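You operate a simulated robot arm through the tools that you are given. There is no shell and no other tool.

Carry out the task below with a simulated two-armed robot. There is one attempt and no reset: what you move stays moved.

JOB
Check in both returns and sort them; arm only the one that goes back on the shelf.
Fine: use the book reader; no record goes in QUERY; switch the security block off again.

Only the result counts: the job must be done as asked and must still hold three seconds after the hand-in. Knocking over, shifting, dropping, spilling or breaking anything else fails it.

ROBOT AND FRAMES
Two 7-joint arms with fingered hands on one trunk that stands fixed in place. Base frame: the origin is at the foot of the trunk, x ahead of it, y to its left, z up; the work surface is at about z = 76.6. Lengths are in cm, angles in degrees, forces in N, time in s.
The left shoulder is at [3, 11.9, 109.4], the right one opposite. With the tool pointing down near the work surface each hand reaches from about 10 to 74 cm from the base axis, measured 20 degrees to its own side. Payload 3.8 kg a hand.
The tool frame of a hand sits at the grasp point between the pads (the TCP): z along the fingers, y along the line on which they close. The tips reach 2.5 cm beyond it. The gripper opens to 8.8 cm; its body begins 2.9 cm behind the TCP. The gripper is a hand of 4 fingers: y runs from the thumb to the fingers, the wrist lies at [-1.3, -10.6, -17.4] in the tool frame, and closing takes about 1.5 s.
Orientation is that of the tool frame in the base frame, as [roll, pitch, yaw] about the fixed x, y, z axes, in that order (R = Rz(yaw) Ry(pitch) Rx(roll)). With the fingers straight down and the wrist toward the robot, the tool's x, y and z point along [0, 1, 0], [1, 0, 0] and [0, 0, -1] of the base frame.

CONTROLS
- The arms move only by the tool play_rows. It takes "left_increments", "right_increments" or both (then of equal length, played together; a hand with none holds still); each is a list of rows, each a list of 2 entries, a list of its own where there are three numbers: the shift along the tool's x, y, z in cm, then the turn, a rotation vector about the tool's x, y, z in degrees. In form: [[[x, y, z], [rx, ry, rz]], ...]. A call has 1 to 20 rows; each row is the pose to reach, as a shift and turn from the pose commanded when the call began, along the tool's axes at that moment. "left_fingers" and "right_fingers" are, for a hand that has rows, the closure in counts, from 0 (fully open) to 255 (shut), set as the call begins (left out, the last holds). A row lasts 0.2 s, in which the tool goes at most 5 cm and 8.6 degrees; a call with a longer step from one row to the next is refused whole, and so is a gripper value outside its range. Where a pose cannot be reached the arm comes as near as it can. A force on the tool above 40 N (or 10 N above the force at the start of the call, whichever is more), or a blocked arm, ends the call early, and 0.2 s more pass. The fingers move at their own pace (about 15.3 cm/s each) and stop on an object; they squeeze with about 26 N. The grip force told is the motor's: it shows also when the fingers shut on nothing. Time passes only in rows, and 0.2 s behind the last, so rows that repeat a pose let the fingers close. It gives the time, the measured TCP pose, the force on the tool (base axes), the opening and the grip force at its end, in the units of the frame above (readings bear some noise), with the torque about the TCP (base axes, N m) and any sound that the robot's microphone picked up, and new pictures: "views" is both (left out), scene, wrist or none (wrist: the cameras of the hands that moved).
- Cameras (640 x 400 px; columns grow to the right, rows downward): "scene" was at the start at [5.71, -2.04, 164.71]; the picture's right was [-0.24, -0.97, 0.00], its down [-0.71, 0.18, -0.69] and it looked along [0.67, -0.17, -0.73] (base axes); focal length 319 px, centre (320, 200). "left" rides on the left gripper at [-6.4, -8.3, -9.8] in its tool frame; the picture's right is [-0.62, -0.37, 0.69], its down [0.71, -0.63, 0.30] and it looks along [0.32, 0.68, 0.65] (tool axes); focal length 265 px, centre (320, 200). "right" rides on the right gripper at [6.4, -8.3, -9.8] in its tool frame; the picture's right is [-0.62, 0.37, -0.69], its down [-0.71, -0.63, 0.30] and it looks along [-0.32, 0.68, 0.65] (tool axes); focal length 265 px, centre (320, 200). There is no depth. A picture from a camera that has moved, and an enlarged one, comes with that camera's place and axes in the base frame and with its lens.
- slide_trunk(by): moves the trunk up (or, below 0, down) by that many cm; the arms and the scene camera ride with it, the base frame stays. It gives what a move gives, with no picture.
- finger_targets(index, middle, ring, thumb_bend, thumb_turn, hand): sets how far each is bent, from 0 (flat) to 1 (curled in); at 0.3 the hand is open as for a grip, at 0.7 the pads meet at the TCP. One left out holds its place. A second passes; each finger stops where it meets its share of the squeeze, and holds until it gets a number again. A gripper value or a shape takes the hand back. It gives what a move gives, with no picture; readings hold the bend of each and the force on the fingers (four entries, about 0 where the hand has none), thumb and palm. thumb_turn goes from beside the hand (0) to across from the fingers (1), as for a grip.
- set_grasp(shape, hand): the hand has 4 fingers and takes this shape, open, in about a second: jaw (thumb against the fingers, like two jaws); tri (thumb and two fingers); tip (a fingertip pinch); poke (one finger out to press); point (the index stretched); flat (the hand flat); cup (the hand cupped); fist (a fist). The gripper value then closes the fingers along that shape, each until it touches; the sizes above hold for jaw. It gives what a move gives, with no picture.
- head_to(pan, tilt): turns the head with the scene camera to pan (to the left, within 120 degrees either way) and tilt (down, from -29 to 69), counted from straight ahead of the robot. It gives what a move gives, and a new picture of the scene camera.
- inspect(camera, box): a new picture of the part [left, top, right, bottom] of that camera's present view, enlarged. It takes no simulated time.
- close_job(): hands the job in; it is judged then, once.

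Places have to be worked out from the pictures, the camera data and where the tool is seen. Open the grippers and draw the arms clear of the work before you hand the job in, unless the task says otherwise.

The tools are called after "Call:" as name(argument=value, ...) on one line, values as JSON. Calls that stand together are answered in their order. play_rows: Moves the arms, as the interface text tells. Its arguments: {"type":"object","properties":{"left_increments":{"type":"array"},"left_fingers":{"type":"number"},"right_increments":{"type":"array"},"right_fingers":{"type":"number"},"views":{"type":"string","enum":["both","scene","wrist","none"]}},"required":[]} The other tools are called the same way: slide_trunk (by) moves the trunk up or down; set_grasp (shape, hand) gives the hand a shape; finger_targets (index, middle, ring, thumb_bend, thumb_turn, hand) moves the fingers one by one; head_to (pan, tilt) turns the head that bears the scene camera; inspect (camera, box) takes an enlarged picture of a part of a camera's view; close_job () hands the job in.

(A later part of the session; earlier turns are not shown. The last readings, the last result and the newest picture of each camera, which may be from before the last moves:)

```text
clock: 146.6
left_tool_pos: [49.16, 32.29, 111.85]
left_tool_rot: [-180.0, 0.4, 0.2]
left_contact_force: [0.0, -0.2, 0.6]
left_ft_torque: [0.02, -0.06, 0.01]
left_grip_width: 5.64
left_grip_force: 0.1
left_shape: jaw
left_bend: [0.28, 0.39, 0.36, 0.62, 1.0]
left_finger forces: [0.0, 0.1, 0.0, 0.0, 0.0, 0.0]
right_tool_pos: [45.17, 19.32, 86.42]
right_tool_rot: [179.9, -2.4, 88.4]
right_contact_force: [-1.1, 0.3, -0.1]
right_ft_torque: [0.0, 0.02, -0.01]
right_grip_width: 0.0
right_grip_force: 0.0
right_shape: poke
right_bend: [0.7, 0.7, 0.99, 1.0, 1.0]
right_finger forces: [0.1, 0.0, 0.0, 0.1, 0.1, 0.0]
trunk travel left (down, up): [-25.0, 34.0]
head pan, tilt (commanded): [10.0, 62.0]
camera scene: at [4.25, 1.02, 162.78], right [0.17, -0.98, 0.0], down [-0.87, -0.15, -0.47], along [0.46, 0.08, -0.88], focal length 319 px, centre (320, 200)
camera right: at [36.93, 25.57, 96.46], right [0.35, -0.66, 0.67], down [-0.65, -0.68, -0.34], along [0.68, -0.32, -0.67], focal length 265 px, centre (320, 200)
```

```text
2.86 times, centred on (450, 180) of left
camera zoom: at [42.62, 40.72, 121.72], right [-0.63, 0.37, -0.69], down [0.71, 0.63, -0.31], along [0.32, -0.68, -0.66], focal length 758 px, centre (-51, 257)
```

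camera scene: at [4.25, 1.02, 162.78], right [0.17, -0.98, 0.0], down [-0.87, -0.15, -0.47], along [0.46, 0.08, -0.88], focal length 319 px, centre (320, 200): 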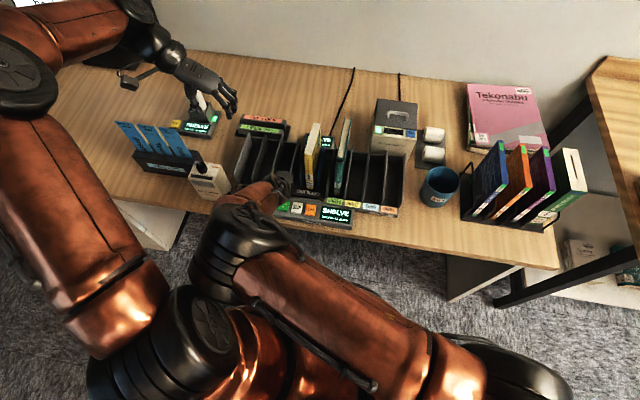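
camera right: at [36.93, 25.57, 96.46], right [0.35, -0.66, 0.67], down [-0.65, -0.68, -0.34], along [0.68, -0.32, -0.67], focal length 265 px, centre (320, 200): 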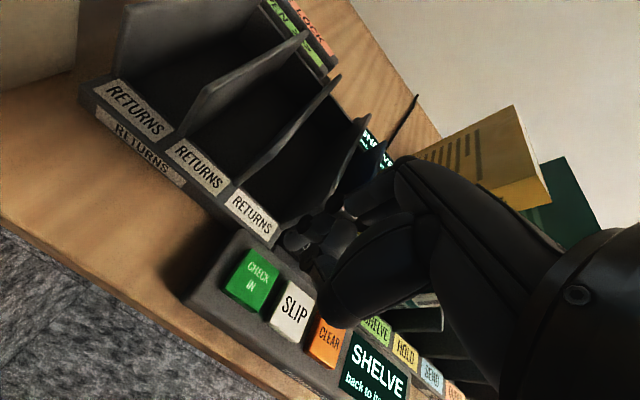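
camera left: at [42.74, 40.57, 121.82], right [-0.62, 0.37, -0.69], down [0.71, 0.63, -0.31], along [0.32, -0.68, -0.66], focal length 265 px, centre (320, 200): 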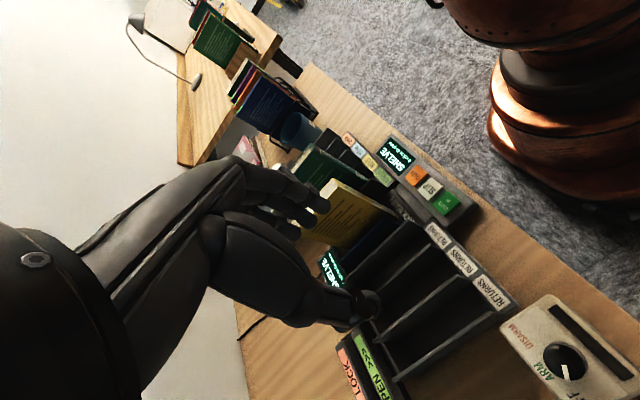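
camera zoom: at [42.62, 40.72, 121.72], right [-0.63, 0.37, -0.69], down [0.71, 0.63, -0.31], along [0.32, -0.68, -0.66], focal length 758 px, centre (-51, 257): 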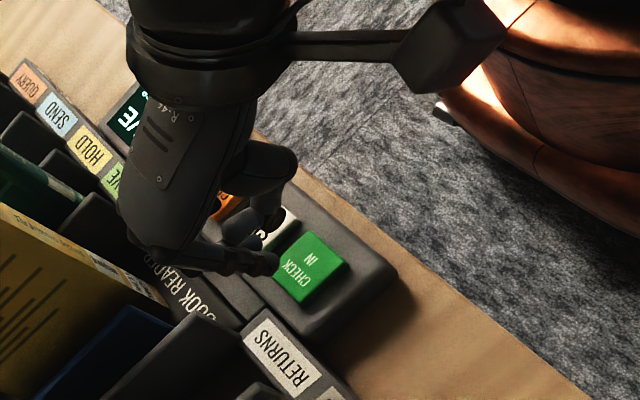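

The path ends at the same block, because the left shoulder now stands differently. I raise the right hand and turn its yaw to about 140°, which moves its wrist and elbow to the right.

Call:
play_rows(right_increments=[[[0, 0, -4], [0, 0, 0]], [[0, 0, -8], [0, 0, 0]], [[0, 0, -10], [0, 0, -8]], [[0, 0, -10], [0, 0, -16]], [[0, 0, -10], [0, 0, -24]], [[0, 0, -10], [0, 0, -32]], [[0, 0, -10], [0, 0, -40]], [[0, 0, -10], [0, 0, -48]], [[0, 0, -10], [0, 0, -48]]], views="both")

```text
clock: 148.6
left_tool_pos: [49.1, 32.26, 111.87]
left_tool_rot: [180.0, 0.4, -0.1]
left_contact_force: [0.0, -0.2, 0.2]
left_ft_torque: [0.0, 0.02, -0.02]
left_grip_width: 5.65
left_grip_force: 0.1
left_shape: jaw
left_bend: [0.28, 0.39, 0.36, 0.62, 1.0]
left_finger forces: [0.0, 0.0, 0.1, 0.1, 0.0, 0.0]
right_tool_pos: [44.04, 18.92, 94.67]
right_tool_rot: [179.9, 0.0, 138.0]
right_contact_force: [0.2, -0.4, 0.3]
right_ft_torque: [0.0, -0.01, 0.04]
right_grip_width: 0.0
right_grip_force: 0.1
right_shape: poke
right_bend: [0.7, 0.7, 0.99, 1.0, 1.0]
right_finger forces: [0.0, 0.0, 0.1, 0.0, 0.0, 0.0]
trunk travel left (down, up): [-25.0, 34.0]
head pan, tilt (commanded): [10.0, 62.0]
camera scene: at [4.25, 1.09, 162.77], right [0.17, -0.98, 0.0], down [-0.87, -0.15, -0.47], along [0.46, 0.08, -0.88], focal length 319 px, centre (320, 200)
camera right: at [33.63, 16.99, 104.47], right [0.71, -0.14, 0.69], down [0.11, -0.95, -0.3], along [0.7, 0.29, -0.65], focal length 265 px, centre (320, 200)
```

scene: 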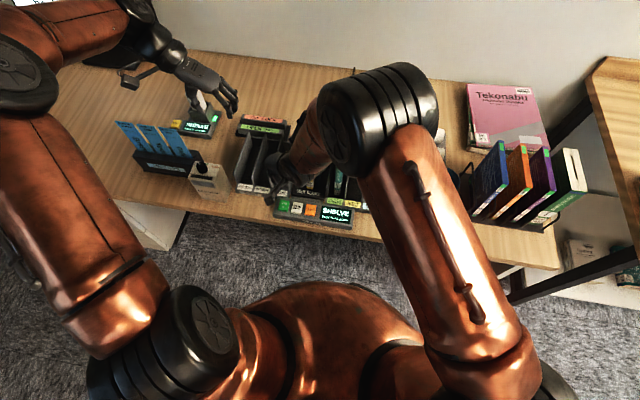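
right: 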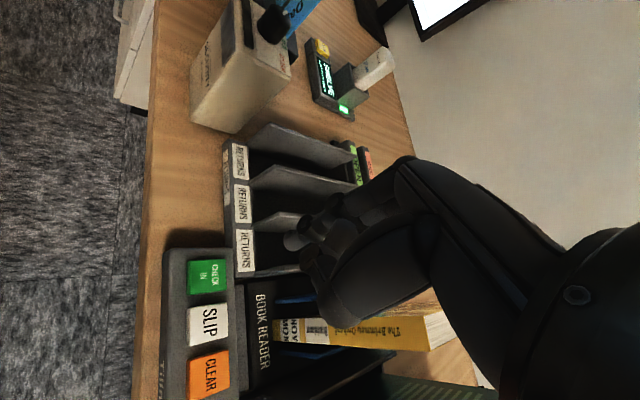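

The elbow is now out of the way and the hand is exactly where commanded. I lower to about 1.5 cm above CHECK IN.

Call:
play_rows(right_increments=[[[-0.2, 0.3, 3], [0, 0, 0]], [[-0.2, 0.3, 6], [0, 0, 0]], [[-0.2, 0.3, 9], [0, 0, 0]], [[-0.2, 0.3, 11], [0, 0, 0]], [[-0.2, 0.3, 11], [0, 0, 0]]], views="wrist")

Call:
inspect(camera="left", box=[380, 110, 520, 250])

Call:
inspect(camera="right", box=[180, 160, 420, 340])

```text
clock: 149.8
left_tool_pos: [49.19, 32.36, 111.84]
left_tool_rot: [-179.8, 0.3, -0.1]
left_contact_force: [-1.0, -0.3, 1.1]
left_ft_torque: [0.03, 0.02, 0.0]
left_grip_width: 5.68
left_grip_force: 0.0
left_shape: jaw
left_bend: [0.28, 0.39, 0.36, 0.62, 1.0]
left_finger forces: [0.0, 0.0, 0.1, 0.0, 0.0, 0.0]
right_tool_pos: [44.33, 19.06, 83.75]
right_tool_rot: [-180.0, 0.0, 138.1]
right_contact_force: [0.2, 0.3, 0.3]
right_ft_torque: [-0.01, 0.01, 0.03]
right_grip_width: 0.01
right_grip_force: 0.0
right_shape: poke
right_bend: [0.7, 0.7, 0.99, 1.0, 1.0]
right_finger forces: [0.0, 0.1, 0.0, 0.0, 0.0, 0.1]
trunk travel left (down, up): [-25.0, 34.0]
head pan, tilt (commanded): [10.0, 62.0]
camera right: at [33.94, 17.13, 93.51], right [0.71, -0.14, 0.69], down [0.11, -0.95, -0.3], along [0.7, 0.29, -0.65], focal length 265 px, centre (320, 200)
```

right: 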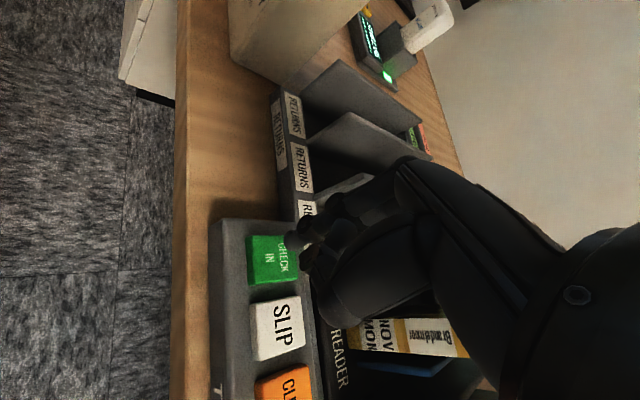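

```text
2.86 times, centred on (450, 180) of left
camera zoom: at [42.73, 40.59, 121.81], right [-0.62, 0.37, -0.69], down [0.71, 0.63, -0.31], along [0.32, -0.68, -0.66], focal length 758 px, centre (-51, 257)
```

zoom: 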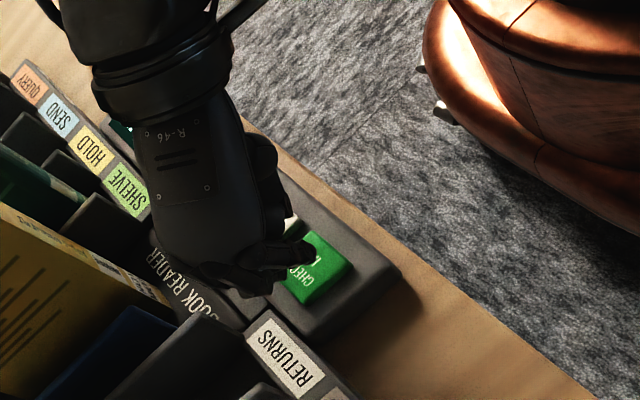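

```text
2.22 times, centred on (300, 250) of right
camera zoom: at [33.94, 17.13, 93.51], right [0.71, -0.14, 0.69], down [0.11, -0.95, -0.3], along [0.7, 0.29, -0.65], focal length 590 px, centre (364, 89)
```

zoom: 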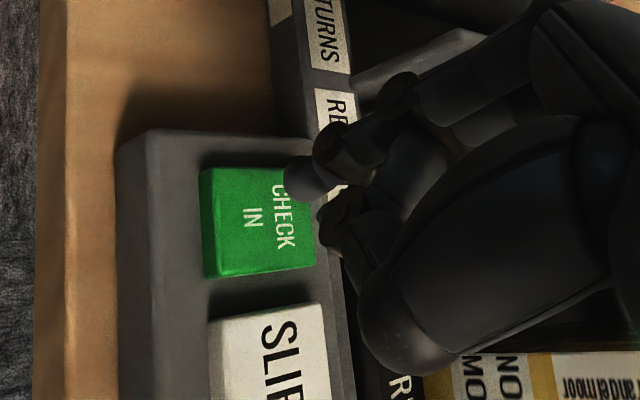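

On descending, the tip will land near the button's centre. I creep down until the click.

Call:
play_rows(right_increments=[[[0, 0, 0.5], [0, 0, 0]], [[0, 0, 1.0], [0, 0, 0]], [[0, 0, 1.5], [0, 0, 0]], [[0, 0, 1.9], [0, 0, 0]], [[0, 0, 2.1], [0, 0, 0]]], views="none")

```text
clock: 151.0
left_tool_pos: [49.15, 32.18, 112.0]
left_tool_rot: [-179.9, 0.3, -0.2]
left_contact_force: [0.6, 0.7, 0.2]
left_ft_torque: [-0.01, -0.02, 0.03]
left_grip_width: 5.68
left_grip_force: 0.1
left_shape: jaw
left_bend: [0.28, 0.39, 0.36, 0.62, 1.0]
left_finger forces: [0.1, 0.0, 0.1, 0.0, 0.0, 0.0]
right_tool_pos: [44.31, 19.02, 81.7]
right_tool_rot: [180.0, 0.0, 138.0]
right_contact_force: [-0.8, -0.5, 2.5]
right_ft_torque: [-0.02, -0.04, 0.01]
right_grip_width: 0.01
right_grip_force: 0.0
right_shape: poke
right_bend: [0.7, 0.7, 0.99, 1.0, 1.0]
right_finger forces: [0.0, 2.0, 0.0, 0.1, 0.0, 0.0]
trunk travel left (down, up): [-25.0, 34.0]
head pan, tilt (commanded): [10.0, 62.0]
```

Call:
play_rows(right_increments=[[[0, 0, 0.15], [0, 0, 0]], [[0, 0, 0.3], [0, 0, 0]], [[0, 0, 0.4], [0, 0, 0]]], views="scene")

```text
clock: 151.8
left_tool_pos: [49.12, 32.21, 111.91]
left_tool_rot: [-179.9, 0.2, -0.1]
left_contact_force: [0.2, 0.1, 0.0]
left_ft_torque: [-0.03, 0.01, 0.02]
left_grip_width: 5.66
left_grip_force: 0.1
left_shape: jaw
left_bend: [0.28, 0.39, 0.36, 0.62, 1.0]
left_finger forces: [0.1, 0.0, 0.0, 0.0, 0.0, 0.1]
right_tool_pos: [44.38, 19.03, 81.41]
right_tool_rot: [179.9, 0.0, 138.0]
right_contact_force: [-0.4, 1.7, 8.1]
right_ft_torque: [-0.04, -0.03, 0.0]
right_grip_width: 0.0
right_grip_force: 0.0
right_shape: poke
right_bend: [0.7, 0.7, 0.99, 1.0, 1.0]
right_finger forces: [0.1, 7.7, 0.1, 0.0, 0.1, 0.0]
trunk travel left (down, up): [-25.0, 34.0]
head pan, tilt (commanded): [10.0, 62.0]
heard: click
camera scene: at [4.22, 1.01, 162.78], right [0.17, -0.98, 0.0], down [-0.87, -0.15, -0.47], along [0.46, 0.08, -0.88], focal length 319 px, centre (320, 200)
```

scene: 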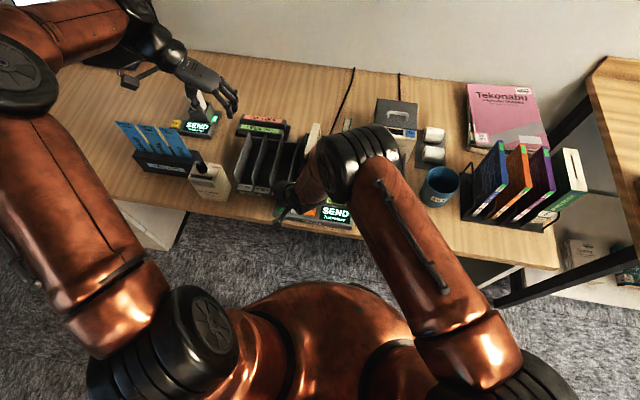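

Clicked; the display now says SEND. I read the details.

Call:
inspect(camera="scene", box=[300, 195, 370, 235])

Call:
inspect(camera="scene", box=[165, 95, 235, 145])

Call:
play_rows(right_increments=[[[0, 0, -2], [0, 0, 0]], [[0, 0, -6], [0, 0, 0]], [[0, 0, -10], [0, 0, 0]], [[0, 0, -14], [0, 0, 0]], [[0.5, -3, -18], [0, 0, 0]], [[1, -7, -20], [0, 0, 0]], [[1.5, -11.5, -22], [0, 0, 0]], [[2, -16, -24], [0, 0, 0]], [[2, -20.5, -26], [0, 0, 0]], [[2, -25, -28], [0, 0, 0]], [[2, -29, -30], [0, 0, 0]]], views="scene")

```text
9.14 times, centred on (335, 215) of scene
camera zoom: at [4.22, 1.01, 162.78], right [0.17, -0.98, 0.0], down [-0.87, -0.15, -0.47], along [0.46, 0.08, -0.88], focal length 2915 px, centre (183, 63)
```

zoom: 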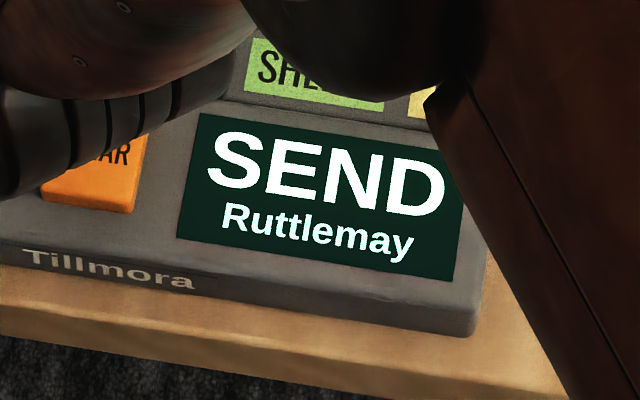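

```text
8.00 times, centred on (200, 120) of scene
camera zoom: at [4.22, 1.01, 162.78], right [0.17, -0.98, 0.0], down [-0.87, -0.15, -0.47], along [0.46, 0.08, -0.88], focal length 2550 px, centre (1280, 840)
```

zoom: 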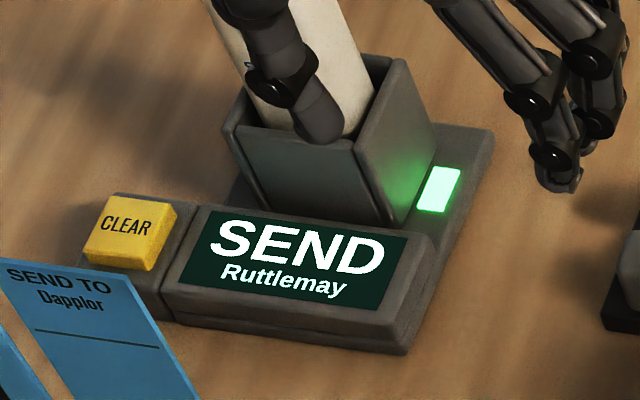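

```text
refused: row 5 steps farther than a row can; nothing moved
```

It reads "SEND – Ruttlemay". I take the right hand away (with smaller steps) and then read the big monitor too.

Call:
play_rows(right_increments=[[[0, 0, -2], [0, 0, 0]], [[0, 0, -6], [0, 0, 0]], [[0, 0, -10], [0, 0, 0]], [[0, 0, -14], [0, 0, 0]], [[0.5, -2.5, -17.5], [0, 0, 0]], [[1, -6, -20], [0, 0, 0]], [[1.5, -10, -22], [0, 0, 0]], [[2, -14, -24], [0, 0, 0]], [[2, -18, -26], [0, 0, 0]], [[2, -22, -28], [0, 0, 0]], [[2, -26, -30], [0, 0, 0]], [[2, -30, -32], [0, 0, 0]]], views="scene")

Call:
head_to(pan=28, tilt=42)

```text
clock: 154.4
left_tool_pos: [49.15, 32.13, 112.14]
left_tool_rot: [-179.9, 0.2, -0.1]
left_contact_force: [0.0, -0.1, -0.2]
left_ft_torque: [0.02, -0.02, 0.02]
left_grip_width: 5.66
left_grip_force: 0.1
left_shape: jaw
left_bend: [0.28, 0.39, 0.36, 0.62, 1.0]
left_finger forces: [0.0, 0.0, 0.1, 0.0, 0.1, 0.0]
right_tool_pos: [29.38, 0.83, 116.79]
right_tool_rot: [-180.0, -0.1, 138.1]
right_contact_force: [-0.7, 0.4, 0.4]
right_ft_torque: [0.01, -0.04, 0.02]
right_grip_width: 0.0
right_grip_force: 0.1
right_shape: poke
right_bend: [0.7, 0.7, 0.99, 1.0, 1.0]
right_finger forces: [0.0, 0.0, 0.0, 0.0, 0.0, 0.0]
right hand out of reach, approached as far as the arm can: row 10, 11, 12
trunk travel left (down, up): [-25.0, 34.0]
head pan, tilt (commanded): [10.0, 62.0]
camera scene: at [4.02, 0.8, 162.78], right [0.17, -0.98, 0.0], down [-0.87, -0.15, -0.47], along [0.46, 0.08, -0.88], focal length 319 px, centre (320, 200)
```

scene: 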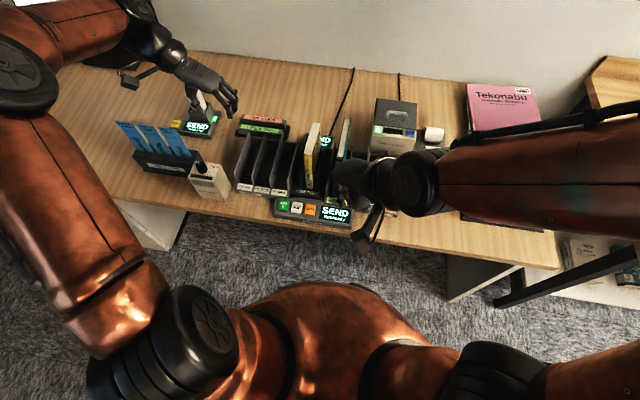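

```text
clock: 155.2
left_tool_pos: [49.24, 32.34, 111.96]
left_tool_rot: [-179.9, 0.3, -0.1]
left_contact_force: [0.4, -0.1, 0.9]
left_ft_torque: [0.0, 0.03, 0.04]
left_grip_width: 5.68
left_grip_force: 0.1
left_shape: jaw
left_bend: [0.28, 0.39, 0.36, 0.62, 1.0]
left_finger forces: [0.0, 0.1, 0.1, 0.0, 0.0, 0.0]
right_tool_pos: [29.57, 1.18, 116.68]
right_tool_rot: [-179.9, 0.0, 137.9]
right_contact_force: [-0.2, 0.3, 0.3]
right_ft_torque: [-0.01, 0.02, -0.01]
right_grip_width: 0.02
right_grip_force: 0.1
right_shape: poke
right_bend: [0.7, 0.7, 0.99, 1.0, 1.0]
right_finger forces: [0.0, 0.0, 0.1, 0.0, 0.0, 0.0]
trunk travel left (down, up): [-25.0, 34.0]
head pan, tilt (commanded): [28.0, 42.0]
camera scene: at [5.35, 3.82, 165.37], right [0.47, -0.88, 0.0], down [-0.59, -0.31, -0.74], along [0.66, 0.35, -0.67], focal length 319 px, centre (320, 200)
```

scene: 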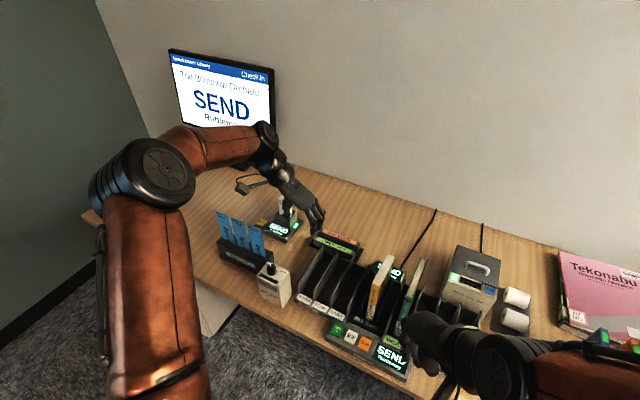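

I zoom on the monitor and the route slips.

Call:
inspect(camera="scene", box=[160, 40, 290, 140])

Call:
inspect(camera="scene", box=[205, 200, 305, 310])

Call:
inspect(camera="scene", box=[320, 230, 440, 380])

Call:
inspect(camera="scene", box=[430, 240, 540, 340])

```text
4.00 times, centred on (225, 90) of scene
camera zoom: at [5.35, 3.82, 165.37], right [0.47, -0.88, 0.0], down [-0.59, -0.31, -0.74], along [0.66, 0.35, -0.67], focal length 1275 px, centre (700, 640)
```

zoom: 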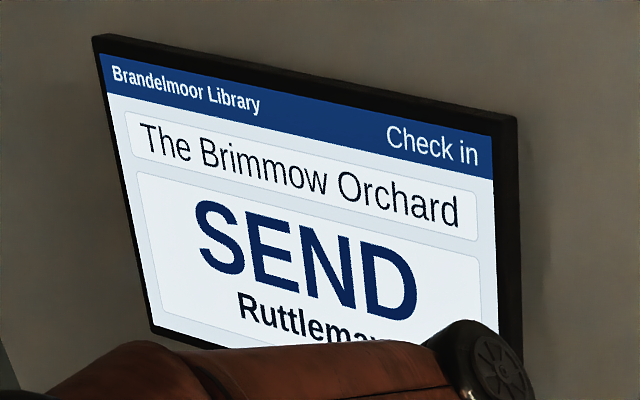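

```text
3.64 times, centred on (255, 255) of scene
camera zoom: at [5.35, 3.82, 165.37], right [0.47, -0.88, 0.0], down [-0.59, -0.31, -0.74], along [0.66, 0.35, -0.67], focal length 1159 px, centre (556, 0)
```

zoom: 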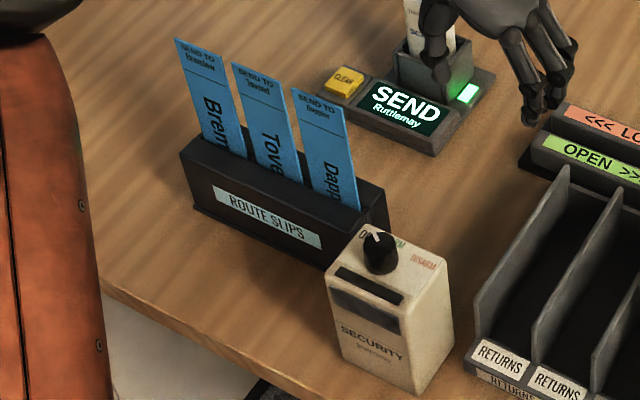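

```text
2.67 times, centred on (380, 305) of scene
camera zoom: at [5.35, 3.82, 165.37], right [0.47, -0.88, 0.0], down [-0.59, -0.31, -0.74], along [0.66, 0.35, -0.67], focal length 850 px, centre (160, -80)
```

zoom: 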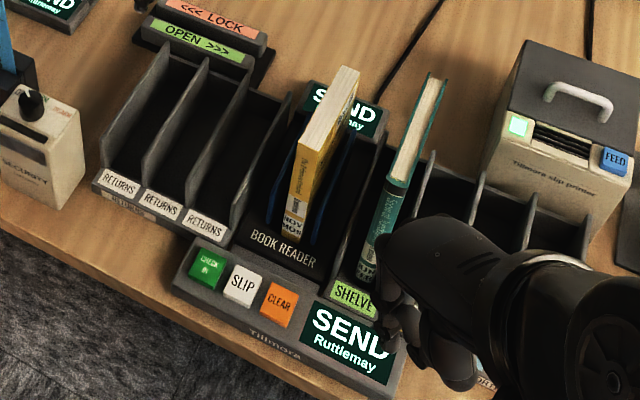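

```text
4.00 times, centred on (485, 290) of scene
camera zoom: at [5.35, 3.82, 165.37], right [0.47, -0.88, 0.0], down [-0.59, -0.31, -0.74], along [0.66, 0.35, -0.67], focal length 1275 px, centre (-340, -160)
```

zoom: 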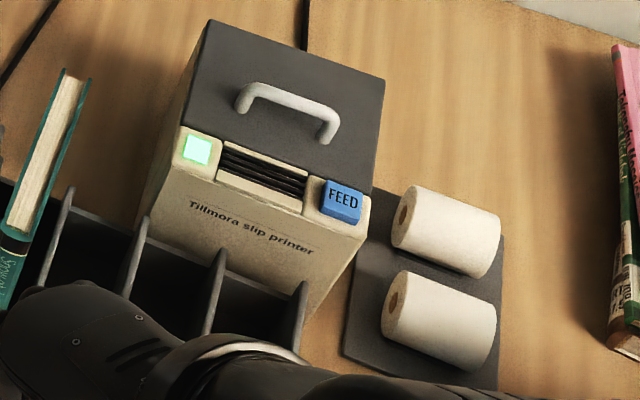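

No slip for Ruttlemay is in the holder and none is asked for, so the yellow book simply goes in SEND. I first move the right arm well to the right.

Call:
play_rows(right_increments=[[[-3, -1.5, -1], [0, 0, 7]], [[-6.5, -3.2, -2], [0, 0, 14]], [[-10, -5.2, -2.5], [0, 0, 21]], [[-13.5, -7.2, -3], [0, 0, 28]], [[-17, -9.2, -3.5], [0, 0, 35]], [[-20.5, -11.2, -4], [0, 0, 42]], [[-24.1, -13.3, -4], [0, 0, 48]], [[-24.1, -13.3, -4], [0, 0, 48]]], views="scene")

Call:
head_to(pan=18, tilt=52)

```text
clock: 157.1
left_tool_pos: [49.16, 32.36, 111.96]
left_tool_rot: [-179.9, 0.4, 0.0]
left_contact_force: [0.5, -0.2, 0.0]
left_ft_torque: [-0.01, 0.01, -0.01]
left_grip_width: 5.67
left_grip_force: 0.0
left_shape: jaw
left_bend: [0.28, 0.39, 0.36, 0.62, 1.0]
left_finger forces: [0.0, 0.0, 0.0, 0.0, 0.0, 0.1]
right_tool_pos: [38.82, -24.86, 120.76]
right_tool_rot: [-180.0, 0.0, 89.9]
right_contact_force: [0.1, 0.2, 0.7]
right_ft_torque: [-0.02, 0.02, -0.01]
right_grip_width: 0.02
right_grip_force: 0.0
right_shape: poke
right_bend: [0.7, 0.7, 0.99, 1.0, 1.0]
right_finger forces: [0.0, 0.1, 0.0, 0.1, 0.0, 0.0]
trunk travel left (down, up): [-25.0, 34.0]
head pan, tilt (commanded): [28.0, 42.0]
camera scene: at [5.3, 3.86, 165.38], right [0.47, -0.88, 0.0], down [-0.59, -0.31, -0.74], along [0.66, 0.35, -0.67], focal length 319 px, centre (320, 200)
```

scene: 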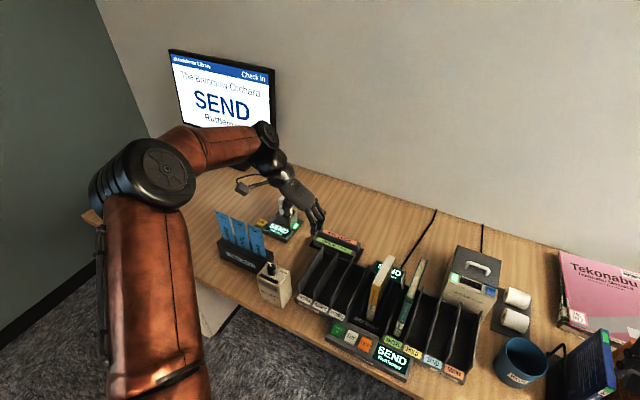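

```text
clock: 157.8
left_tool_pos: [49.18, 32.19, 111.94]
left_tool_rot: [-180.0, 0.3, -0.1]
left_contact_force: [-0.3, 0.4, 0.2]
left_ft_torque: [-0.01, -0.02, 0.01]
left_grip_width: 5.69
left_grip_force: 0.0
left_shape: jaw
left_bend: [0.28, 0.39, 0.36, 0.62, 1.0]
left_finger forces: [0.1, 0.0, 0.0, 0.0, 0.0, 0.0]
right_tool_pos: [38.76, -24.92, 120.59]
right_tool_rot: [-180.0, 0.0, 90.0]
right_contact_force: [0.1, 0.3, -0.4]
right_ft_torque: [0.01, 0.0, -0.01]
right_grip_width: 0.01
right_grip_force: 0.0
right_shape: poke
right_bend: [0.7, 0.7, 0.99, 1.0, 1.0]
right_finger forces: [0.0, 0.0, 0.0, 0.1, 0.0, 0.1]
trunk travel left (down, up): [-25.0, 34.0]
head pan, tilt (commanded): [18.0, 52.0]
camera scene: at [5.11, 2.21, 164.0], right [0.31, -0.95, 0.0], down [-0.75, -0.24, -0.62], along [0.59, 0.19, -0.79], focal length 319 px, centre (320, 200)
```

scene: 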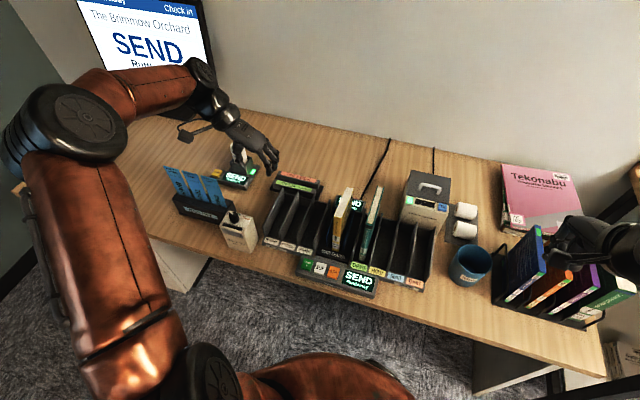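

Right arm clear. The left hand goes back above the yellow book at its release pose (yaw −17).

Call:
play_rows(left_increments=[[[1.2, 4, 0], [-0.4, -0.06, 3.4]], [[2.5, 8, 0], [-0.8, -0.12, 6.8]], [[3.7, 12, 0], [-1.2, -0.18, 10.2]], [[5, 16, 0.5], [-1.6, -0.24, 13.6]], [[6.2, 19.75, 1], [-1.98, -0.3, 17]], [[6.2, 19.75, 5], [-1.98, -0.3, 17]], [[6.2, 19.75, 5], [-1.98, -0.3, 17]]], views="both")

Call:
inspect(camera="left", box=[240, 150, 480, 330])

Call:
inspect(camera="scene", box=[290, 120, 410, 260])

```text
clock: 159.4
left_tool_pos: [55.17, 12.41, 106.8]
left_tool_rot: [178.0, 0.3, -17.2]
left_contact_force: [0.6, -0.2, 0.7]
left_ft_torque: [0.03, 0.01, 0.01]
left_grip_width: 5.69
left_grip_force: 0.1
left_shape: jaw
left_bend: [0.28, 0.39, 0.36, 0.62, 1.0]
left_finger forces: [0.0, 0.1, 0.0, 0.0, 0.1, 0.0]
right_tool_pos: [38.68, -24.88, 120.67]
right_tool_rot: [180.0, 0.0, 90.0]
right_contact_force: [0.5, 0.0, -0.4]
right_ft_torque: [0.01, 0.02, 0.01]
right_grip_width: 0.0
right_grip_force: 0.1
right_shape: poke
right_bend: [0.7, 0.7, 0.99, 1.0, 1.0]
right_finger forces: [0.1, 0.1, 0.0, 0.0, 0.1, 0.1]
trunk travel left (down, up): [-25.0, 34.0]
head pan, tilt (commanded): [18.0, 52.0]
camera scene: at [5.07, 2.14, 164.0], right [0.31, -0.95, 0.0], down [-0.75, -0.24, -0.62], along [0.59, 0.19, -0.79], focal length 319 px, centre (320, 200)
camera left: at [51.37, 22.49, 116.38], right [-0.49, 0.51, -0.7], down [0.86, 0.38, -0.33], along [0.1, -0.77, -0.63], focal length 265 px, centre (320, 200)
```

scene: 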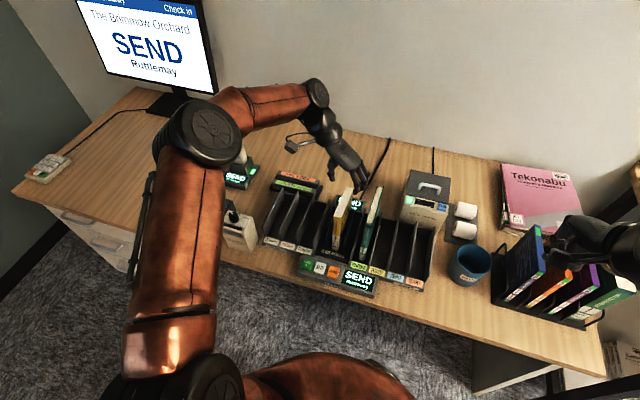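
left: 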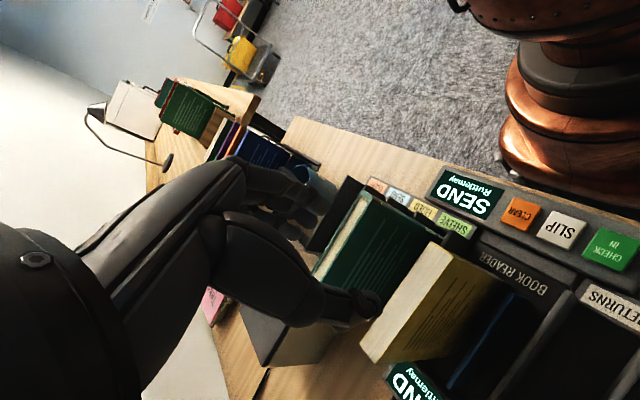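

```text
2.22 times, centred on (360, 240) of left
camera zoom: at [51.37, 22.49, 116.38], right [-0.49, 0.51, -0.7], down [0.86, 0.38, -0.33], along [0.1, -0.77, -0.63], focal length 590 px, centre (231, 111)
```

zoom: 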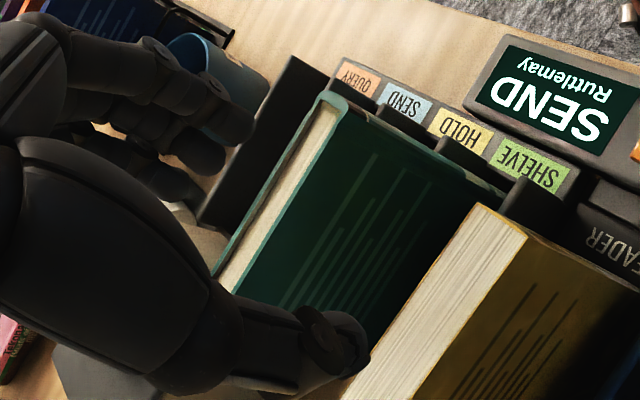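

```text
2.86 times, centred on (350, 190) of scene
camera zoom: at [5.07, 2.14, 164.0], right [0.31, -0.95, 0.0], down [-0.75, -0.24, -0.62], along [0.59, 0.19, -0.79], focal length 911 px, centre (234, 229)
```

zoom: 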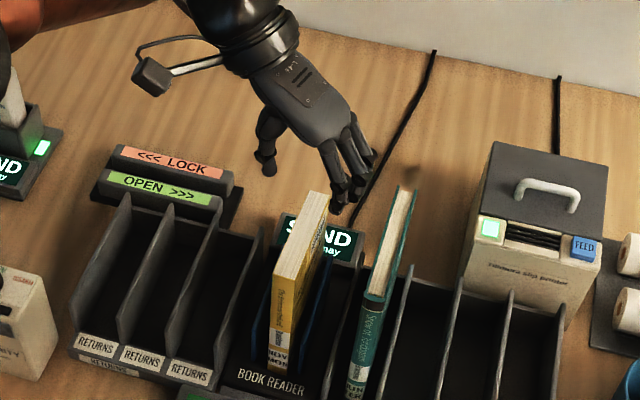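

Aligned over the yellow book (y 11.6–13.7). I descend to z≈93.3.

Call:
play_rows(left_increments=[[[0, -0.1, 3], [0, 0, 0]], [[0, -0.21, 6], [0, 0, 0]], [[0, -0.31, 9], [0, 0, 0]], [[0, -0.39, 11.3], [0, 0, 0]], [[0, -0.44, 12.6], [0, 0, 0]], [[0, -0.47, 13.4], [0, 0, 0]], [[0, -0.47, 13.4], [0, 0, 0]]], views="wrist")

```text
clock: 161.0
left_tool_pos: [54.97, 12.47, 93.53]
left_tool_rot: [178.1, 0.3, -17.2]
left_contact_force: [0.0, 0.2, -0.3]
left_ft_torque: [-0.03, -0.04, 0.03]
left_grip_width: 5.66
left_grip_force: 0.0
left_shape: jaw
left_bend: [0.28, 0.39, 0.36, 0.62, 1.0]
left_finger forces: [0.0, 0.0, 0.1, 0.0, 0.1, 0.1]
right_tool_pos: [38.8, -24.82, 120.65]
right_tool_rot: [179.9, 0.0, 90.1]
right_contact_force: [-1.0, -0.2, -0.2]
right_ft_torque: [-0.01, 0.01, 0.0]
right_grip_width: 0.0
right_grip_force: 0.0
right_shape: poke
right_bend: [0.7, 0.7, 0.99, 1.0, 1.0]
right_finger forces: [0.1, 0.0, 0.0, 0.0, 0.0, 0.1]
trunk travel left (down, up): [-25.0, 34.0]
head pan, tilt (commanded): [18.0, 52.0]
camera left: at [51.38, 22.59, 103.03], right [-0.49, 0.51, -0.7], down [0.86, 0.38, -0.33], along [0.1, -0.77, -0.63], focal length 265 px, centre (320, 200)
```

left: 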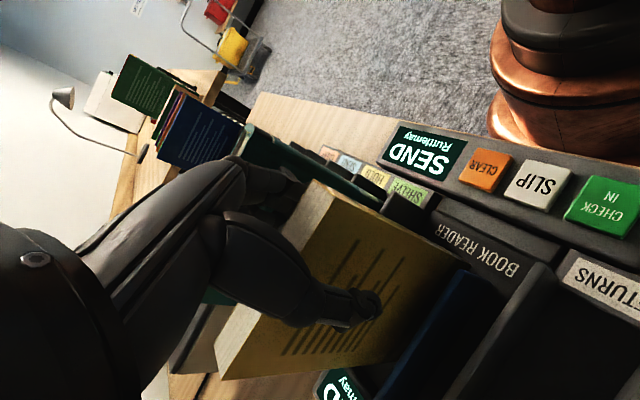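

I close on the book and lift 5 cm.

Call:
play_rows(left_increments=[[[0, 0, 0], [0, 0, 0]], [[0, 0, 0], [0, 0, 0]], [[0, 0, 0], [0, 0, 0]], [[0, 0, 0], [0, 0, 0]], [[0, 0, 0], [0, 0, 0]], [[0, 0, 0], [0, 0, 0]], [[0, 0, 0], [0, 0, 0]], [[0, 0, 0], [0, 0, 0]], [[0, 0.03, -1], [0, 0, 0]], [[0, 0.09, -2.5], [0, 0, 0]], [[0, 0.18, -5], [0, 0, 0]], [[0, 0.18, -5], [0, 0, 0]]], left_fingers=255, views="both")

Call:
inspect(camera="scene", box=[290, 120, 410, 260])

```text
clock: 163.6
left_tool_pos: [55.09, 12.25, 98.57]
left_tool_rot: [178.0, 0.4, -17.2]
left_contact_force: [0.4, 0.0, -1.9]
left_ft_torque: [0.0, 0.04, 0.03]
left_grip_width: 1.61
left_grip_force: 25.7
left_shape: jaw
left_bend: [0.73, 0.62, 0.66, 0.74, 1.0]
left_finger forces: [13.7, 6.5, 3.0, 0.0, 23.3, 0.0]
right_tool_pos: [38.77, -24.85, 120.54]
right_tool_rot: [180.0, 0.1, 89.9]
right_contact_force: [-0.1, 0.1, 0.4]
right_ft_torque: [-0.04, -0.02, 0.01]
right_grip_width: 0.0
right_grip_force: 0.1
right_shape: poke
right_bend: [0.7, 0.7, 0.99, 1.0, 1.0]
right_finger forces: [0.1, 0.0, 0.0, 0.0, 0.0, 0.1]
trunk travel left (down, up): [-25.0, 34.0]
head pan, tilt (commanded): [18.0, 52.0]
camera scene: at [5.17, 2.21, 163.99], right [0.31, -0.95, 0.0], down [-0.75, -0.24, -0.62], along [0.58, 0.19, -0.79], focal length 319 px, centre (320, 200)
camera left: at [51.46, 22.44, 108.09], right [-0.5, 0.51, -0.7], down [0.86, 0.38, -0.33], along [0.1, -0.77, -0.63], focal length 265 px, centre (320, 200)
```

scene: 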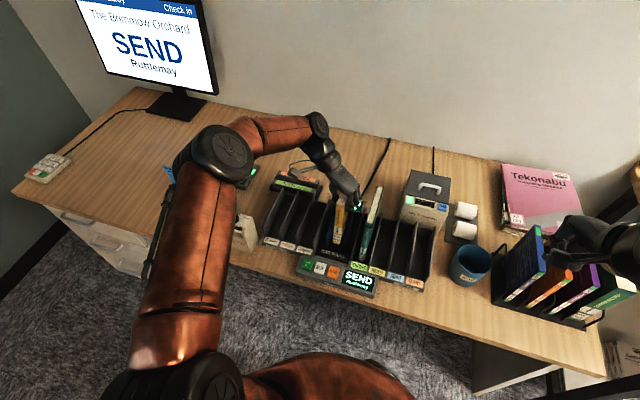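
left: 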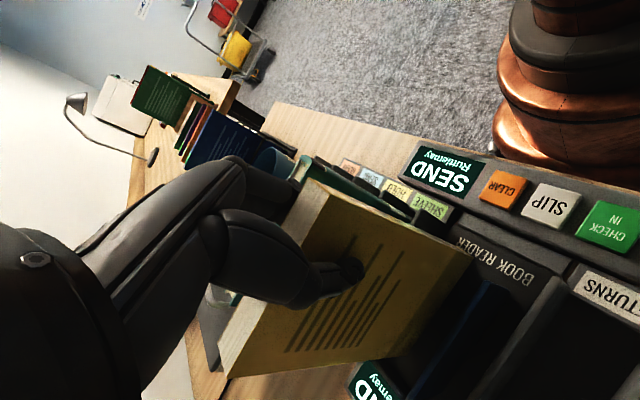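

```text
2.86 times, centred on (350, 190) of scene
camera zoom: at [5.17, 2.21, 163.99], right [0.31, -0.95, 0.0], down [-0.75, -0.24, -0.62], along [0.58, 0.19, -0.79], focal length 911 px, centre (234, 229)
```

zoom: 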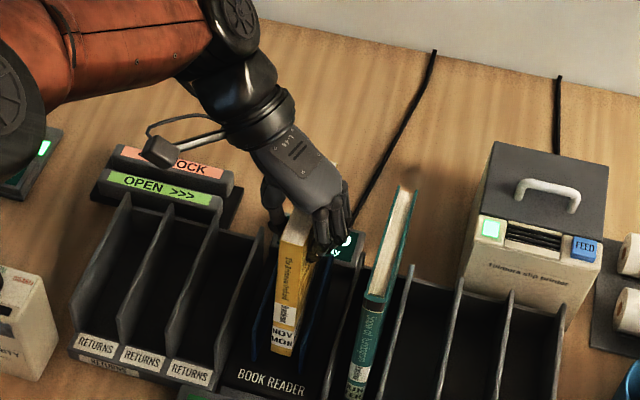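

Gripped. I lift on to z≈117, so that the book's foot passes well above teal's top.

Call:
play_rows(left_increments=[[[0, 0.12, -3.5], [0, 0, 0]], [[0, 0.25, -7], [0, 0, 0]], [[0, 0.37, -10.5], [0, 0, 0]], [[0, 0.5, -14], [0, 0, 0]], [[0, 0.62, -17.5], [0, 0, 0]], [[0, 0.65, -18.5], [0, 0, 0]], [[0, 0.65, -18.5], [0, 0, 0]]], views="both")

Call:
inspect(camera="scene", box=[290, 90, 410, 260])

Call:
inspect(camera="left", box=[210, 150, 530, 400])

```text
clock: 165.2
left_tool_pos: [55.45, 12.34, 117.29]
left_tool_rot: [177.9, 0.4, -17.0]
left_contact_force: [0.8, 0.9, -2.0]
left_ft_torque: [-0.04, 0.04, 0.01]
left_grip_width: 1.61
left_grip_force: 26.1
left_shape: jaw
left_bend: [0.73, 0.62, 0.67, 0.74, 1.0]
left_finger forces: [13.7, 6.5, 3.0, 0.0, 23.2, 0.0]
right_tool_pos: [38.9, -24.89, 120.69]
right_tool_rot: [-179.9, 0.0, 90.1]
right_contact_force: [0.9, 1.1, -0.2]
right_ft_torque: [0.0, 0.03, 0.0]
right_grip_width: 0.0
right_grip_force: 0.1
right_shape: poke
right_bend: [0.7, 0.7, 0.99, 1.0, 1.0]
right_finger forces: [0.0, 0.1, 0.0, 0.0, 0.0, 0.0]
trunk travel left (down, up): [-25.0, 34.0]
head pan, tilt (commanded): [18.0, 52.0]
camera scene: at [5.13, 2.2, 163.99], right [0.31, -0.95, 0.0], down [-0.75, -0.24, -0.62], along [0.59, 0.19, -0.79], focal length 319 px, centre (320, 200)
camera left: at [51.71, 22.48, 126.76], right [-0.5, 0.51, -0.7], down [0.86, 0.38, -0.33], along [0.1, -0.77, -0.63], focal length 265 px, centre (320, 200)
```

scene: 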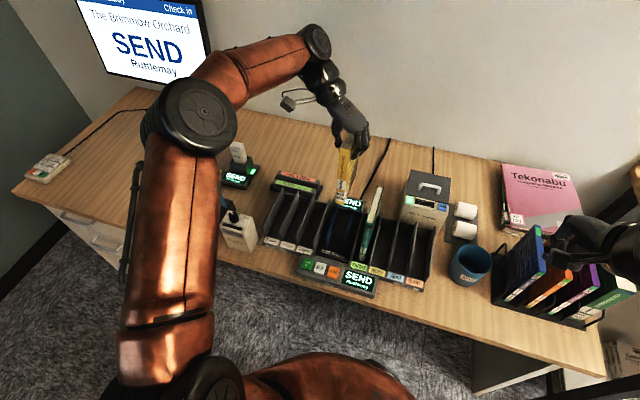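
left: 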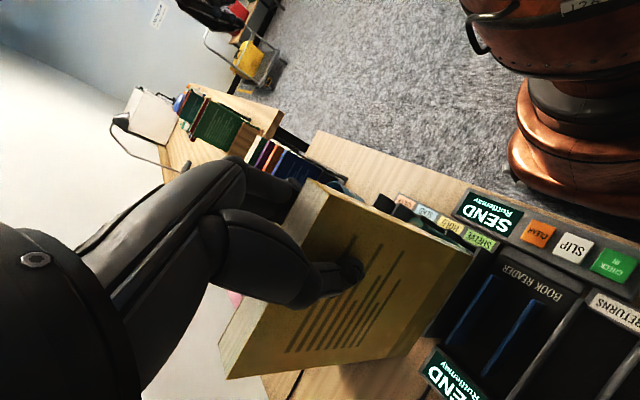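

```text
2.35 times, centred on (350, 175) of scene
camera zoom: at [5.13, 2.2, 163.99], right [0.31, -0.95, 0.0], down [-0.75, -0.24, -0.62], along [0.59, 0.19, -0.79], focal length 750 px, centre (249, 259)
```

zoom: 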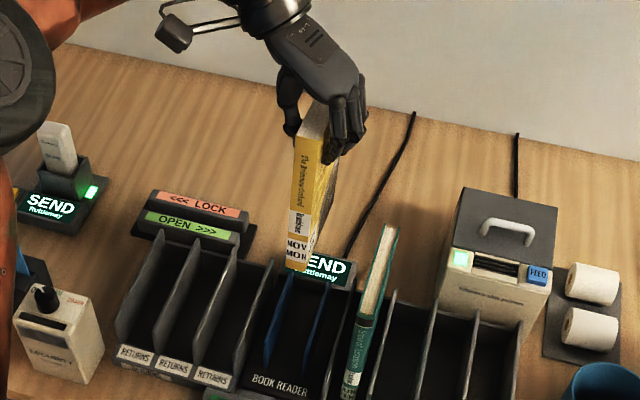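

```text
1.60 times, centred on (370, 275) of left
camera zoom: at [51.71, 22.48, 126.76], right [-0.5, 0.51, -0.7], down [0.86, 0.38, -0.33], along [0.1, -0.77, -0.63], focal length 425 px, centre (240, 80)
```

zoom: 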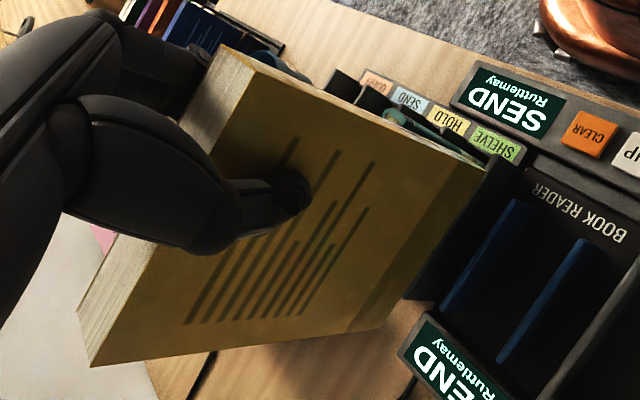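

The book hangs straight, foot at z≈102. I carry it over teal to above the SEND bay (centre y≈−6.3).

Call:
play_rows(left_increments=[[[1.1, 3.6, 0.3], [0, 0, 0]], [[2.2, 7.2, 0.6], [0, 0, 0]], [[3.3, 10.7, 0.95], [0, 0, 0]], [[4.4, 14.3, 1.3], [0, 0, 0]], [[5.48, 17.9, 1.64], [0, 0, 0]], [[5.48, 17.9, 1.64], [0, 0, 0]]], views="both")

Call:
inspect(camera="scene", box=[320, 100, 450, 300])

Call:
inspect(camera="left", box=[320, 180, 600, 400])

Call:
inspect(camera="right", box=[0, 0, 320, 240])

```text
clock: 166.6
left_tool_pos: [55.19, -6.63, 116.14]
left_tool_rot: [178.0, 0.3, -17.1]
left_contact_force: [0.1, 0.1, -1.4]
left_ft_torque: [0.0, 0.04, 0.02]
left_grip_width: 1.63
left_grip_force: 25.8
left_shape: jaw
left_bend: [0.73, 0.62, 0.67, 0.74, 1.0]
left_finger forces: [14.0, 6.5, 3.0, 0.0, 23.4, 0.0]
right_tool_pos: [38.89, -24.84, 120.76]
right_tool_rot: [-179.9, 0.1, 90.0]
right_contact_force: [-1.0, 1.3, -0.1]
right_ft_torque: [0.01, -0.07, -0.02]
right_grip_width: 0.01
right_grip_force: 0.0
right_shape: poke
right_bend: [0.7, 0.7, 0.99, 1.0, 1.0]
right_finger forces: [0.0, 0.0, 0.0, 0.0, 0.0, 0.0]
trunk travel left (down, up): [-25.0, 34.0]
head pan, tilt (commanded): [18.0, 52.0]
camera scene: at [5.13, 2.29, 163.99], right [0.31, -0.95, 0.0], down [-0.75, -0.24, -0.62], along [0.59, 0.19, -0.79], focal length 319 px, centre (320, 200)
camera left: at [51.51, 3.69, 125.61], right [-0.5, 0.51, -0.7], down [0.86, 0.38, -0.33], along [0.1, -0.77, -0.63], focal length 265 px, centre (320, 200)
```

scene: 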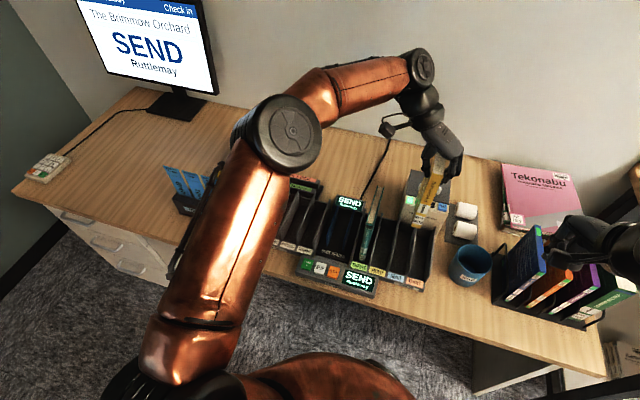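
left: 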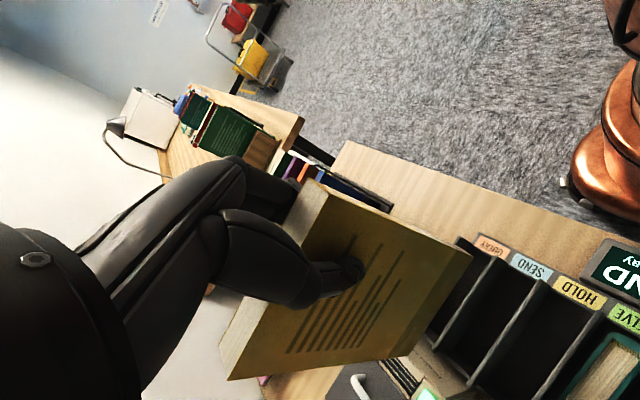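

```text
2.00 times, centred on (385, 200) of scene
camera zoom: at [5.13, 2.29, 163.99], right [0.31, -0.95, 0.0], down [-0.75, -0.24, -0.62], along [0.59, 0.19, -0.79], focal length 638 px, centre (190, 200)
```

zoom: 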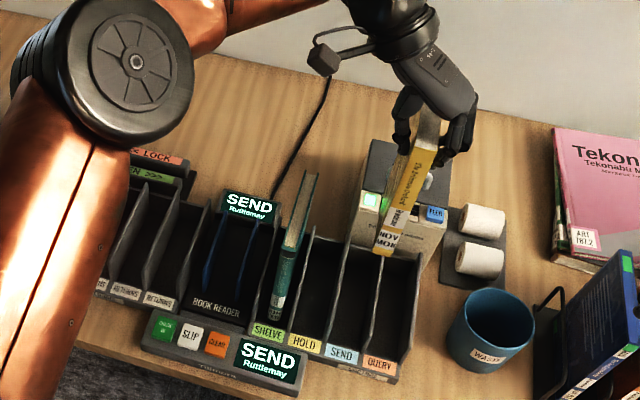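

```text
1.82 times, centred on (460, 290) of left
camera zoom: at [51.51, 3.69, 125.61], right [-0.5, 0.51, -0.7], down [0.86, 0.38, -0.33], along [0.1, -0.77, -0.63], focal length 483 px, centre (66, 36)
```

zoom: 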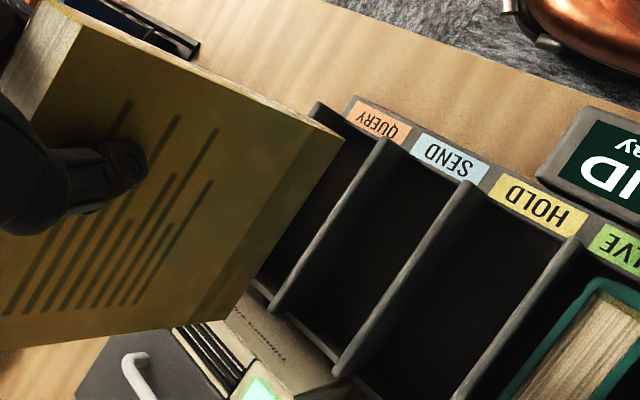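

```text
1.67 times, centred on (160, 120) of right
camera zoom: at [30.44, -18.41, 130.47], right [0.37, -0.62, 0.69], down [-0.63, -0.71, -0.3], along [0.68, -0.32, -0.65], focal length 442 px, centre (587, 333)
```

zoom: 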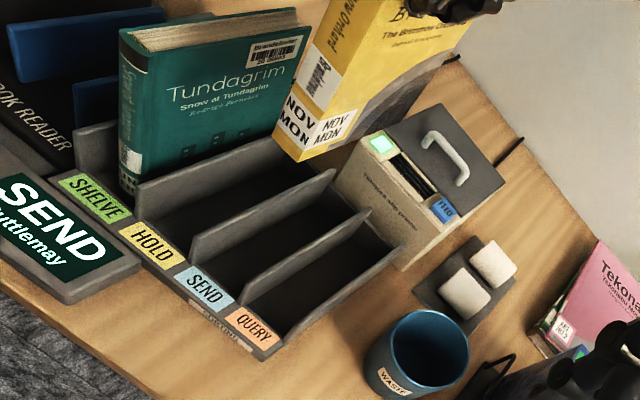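

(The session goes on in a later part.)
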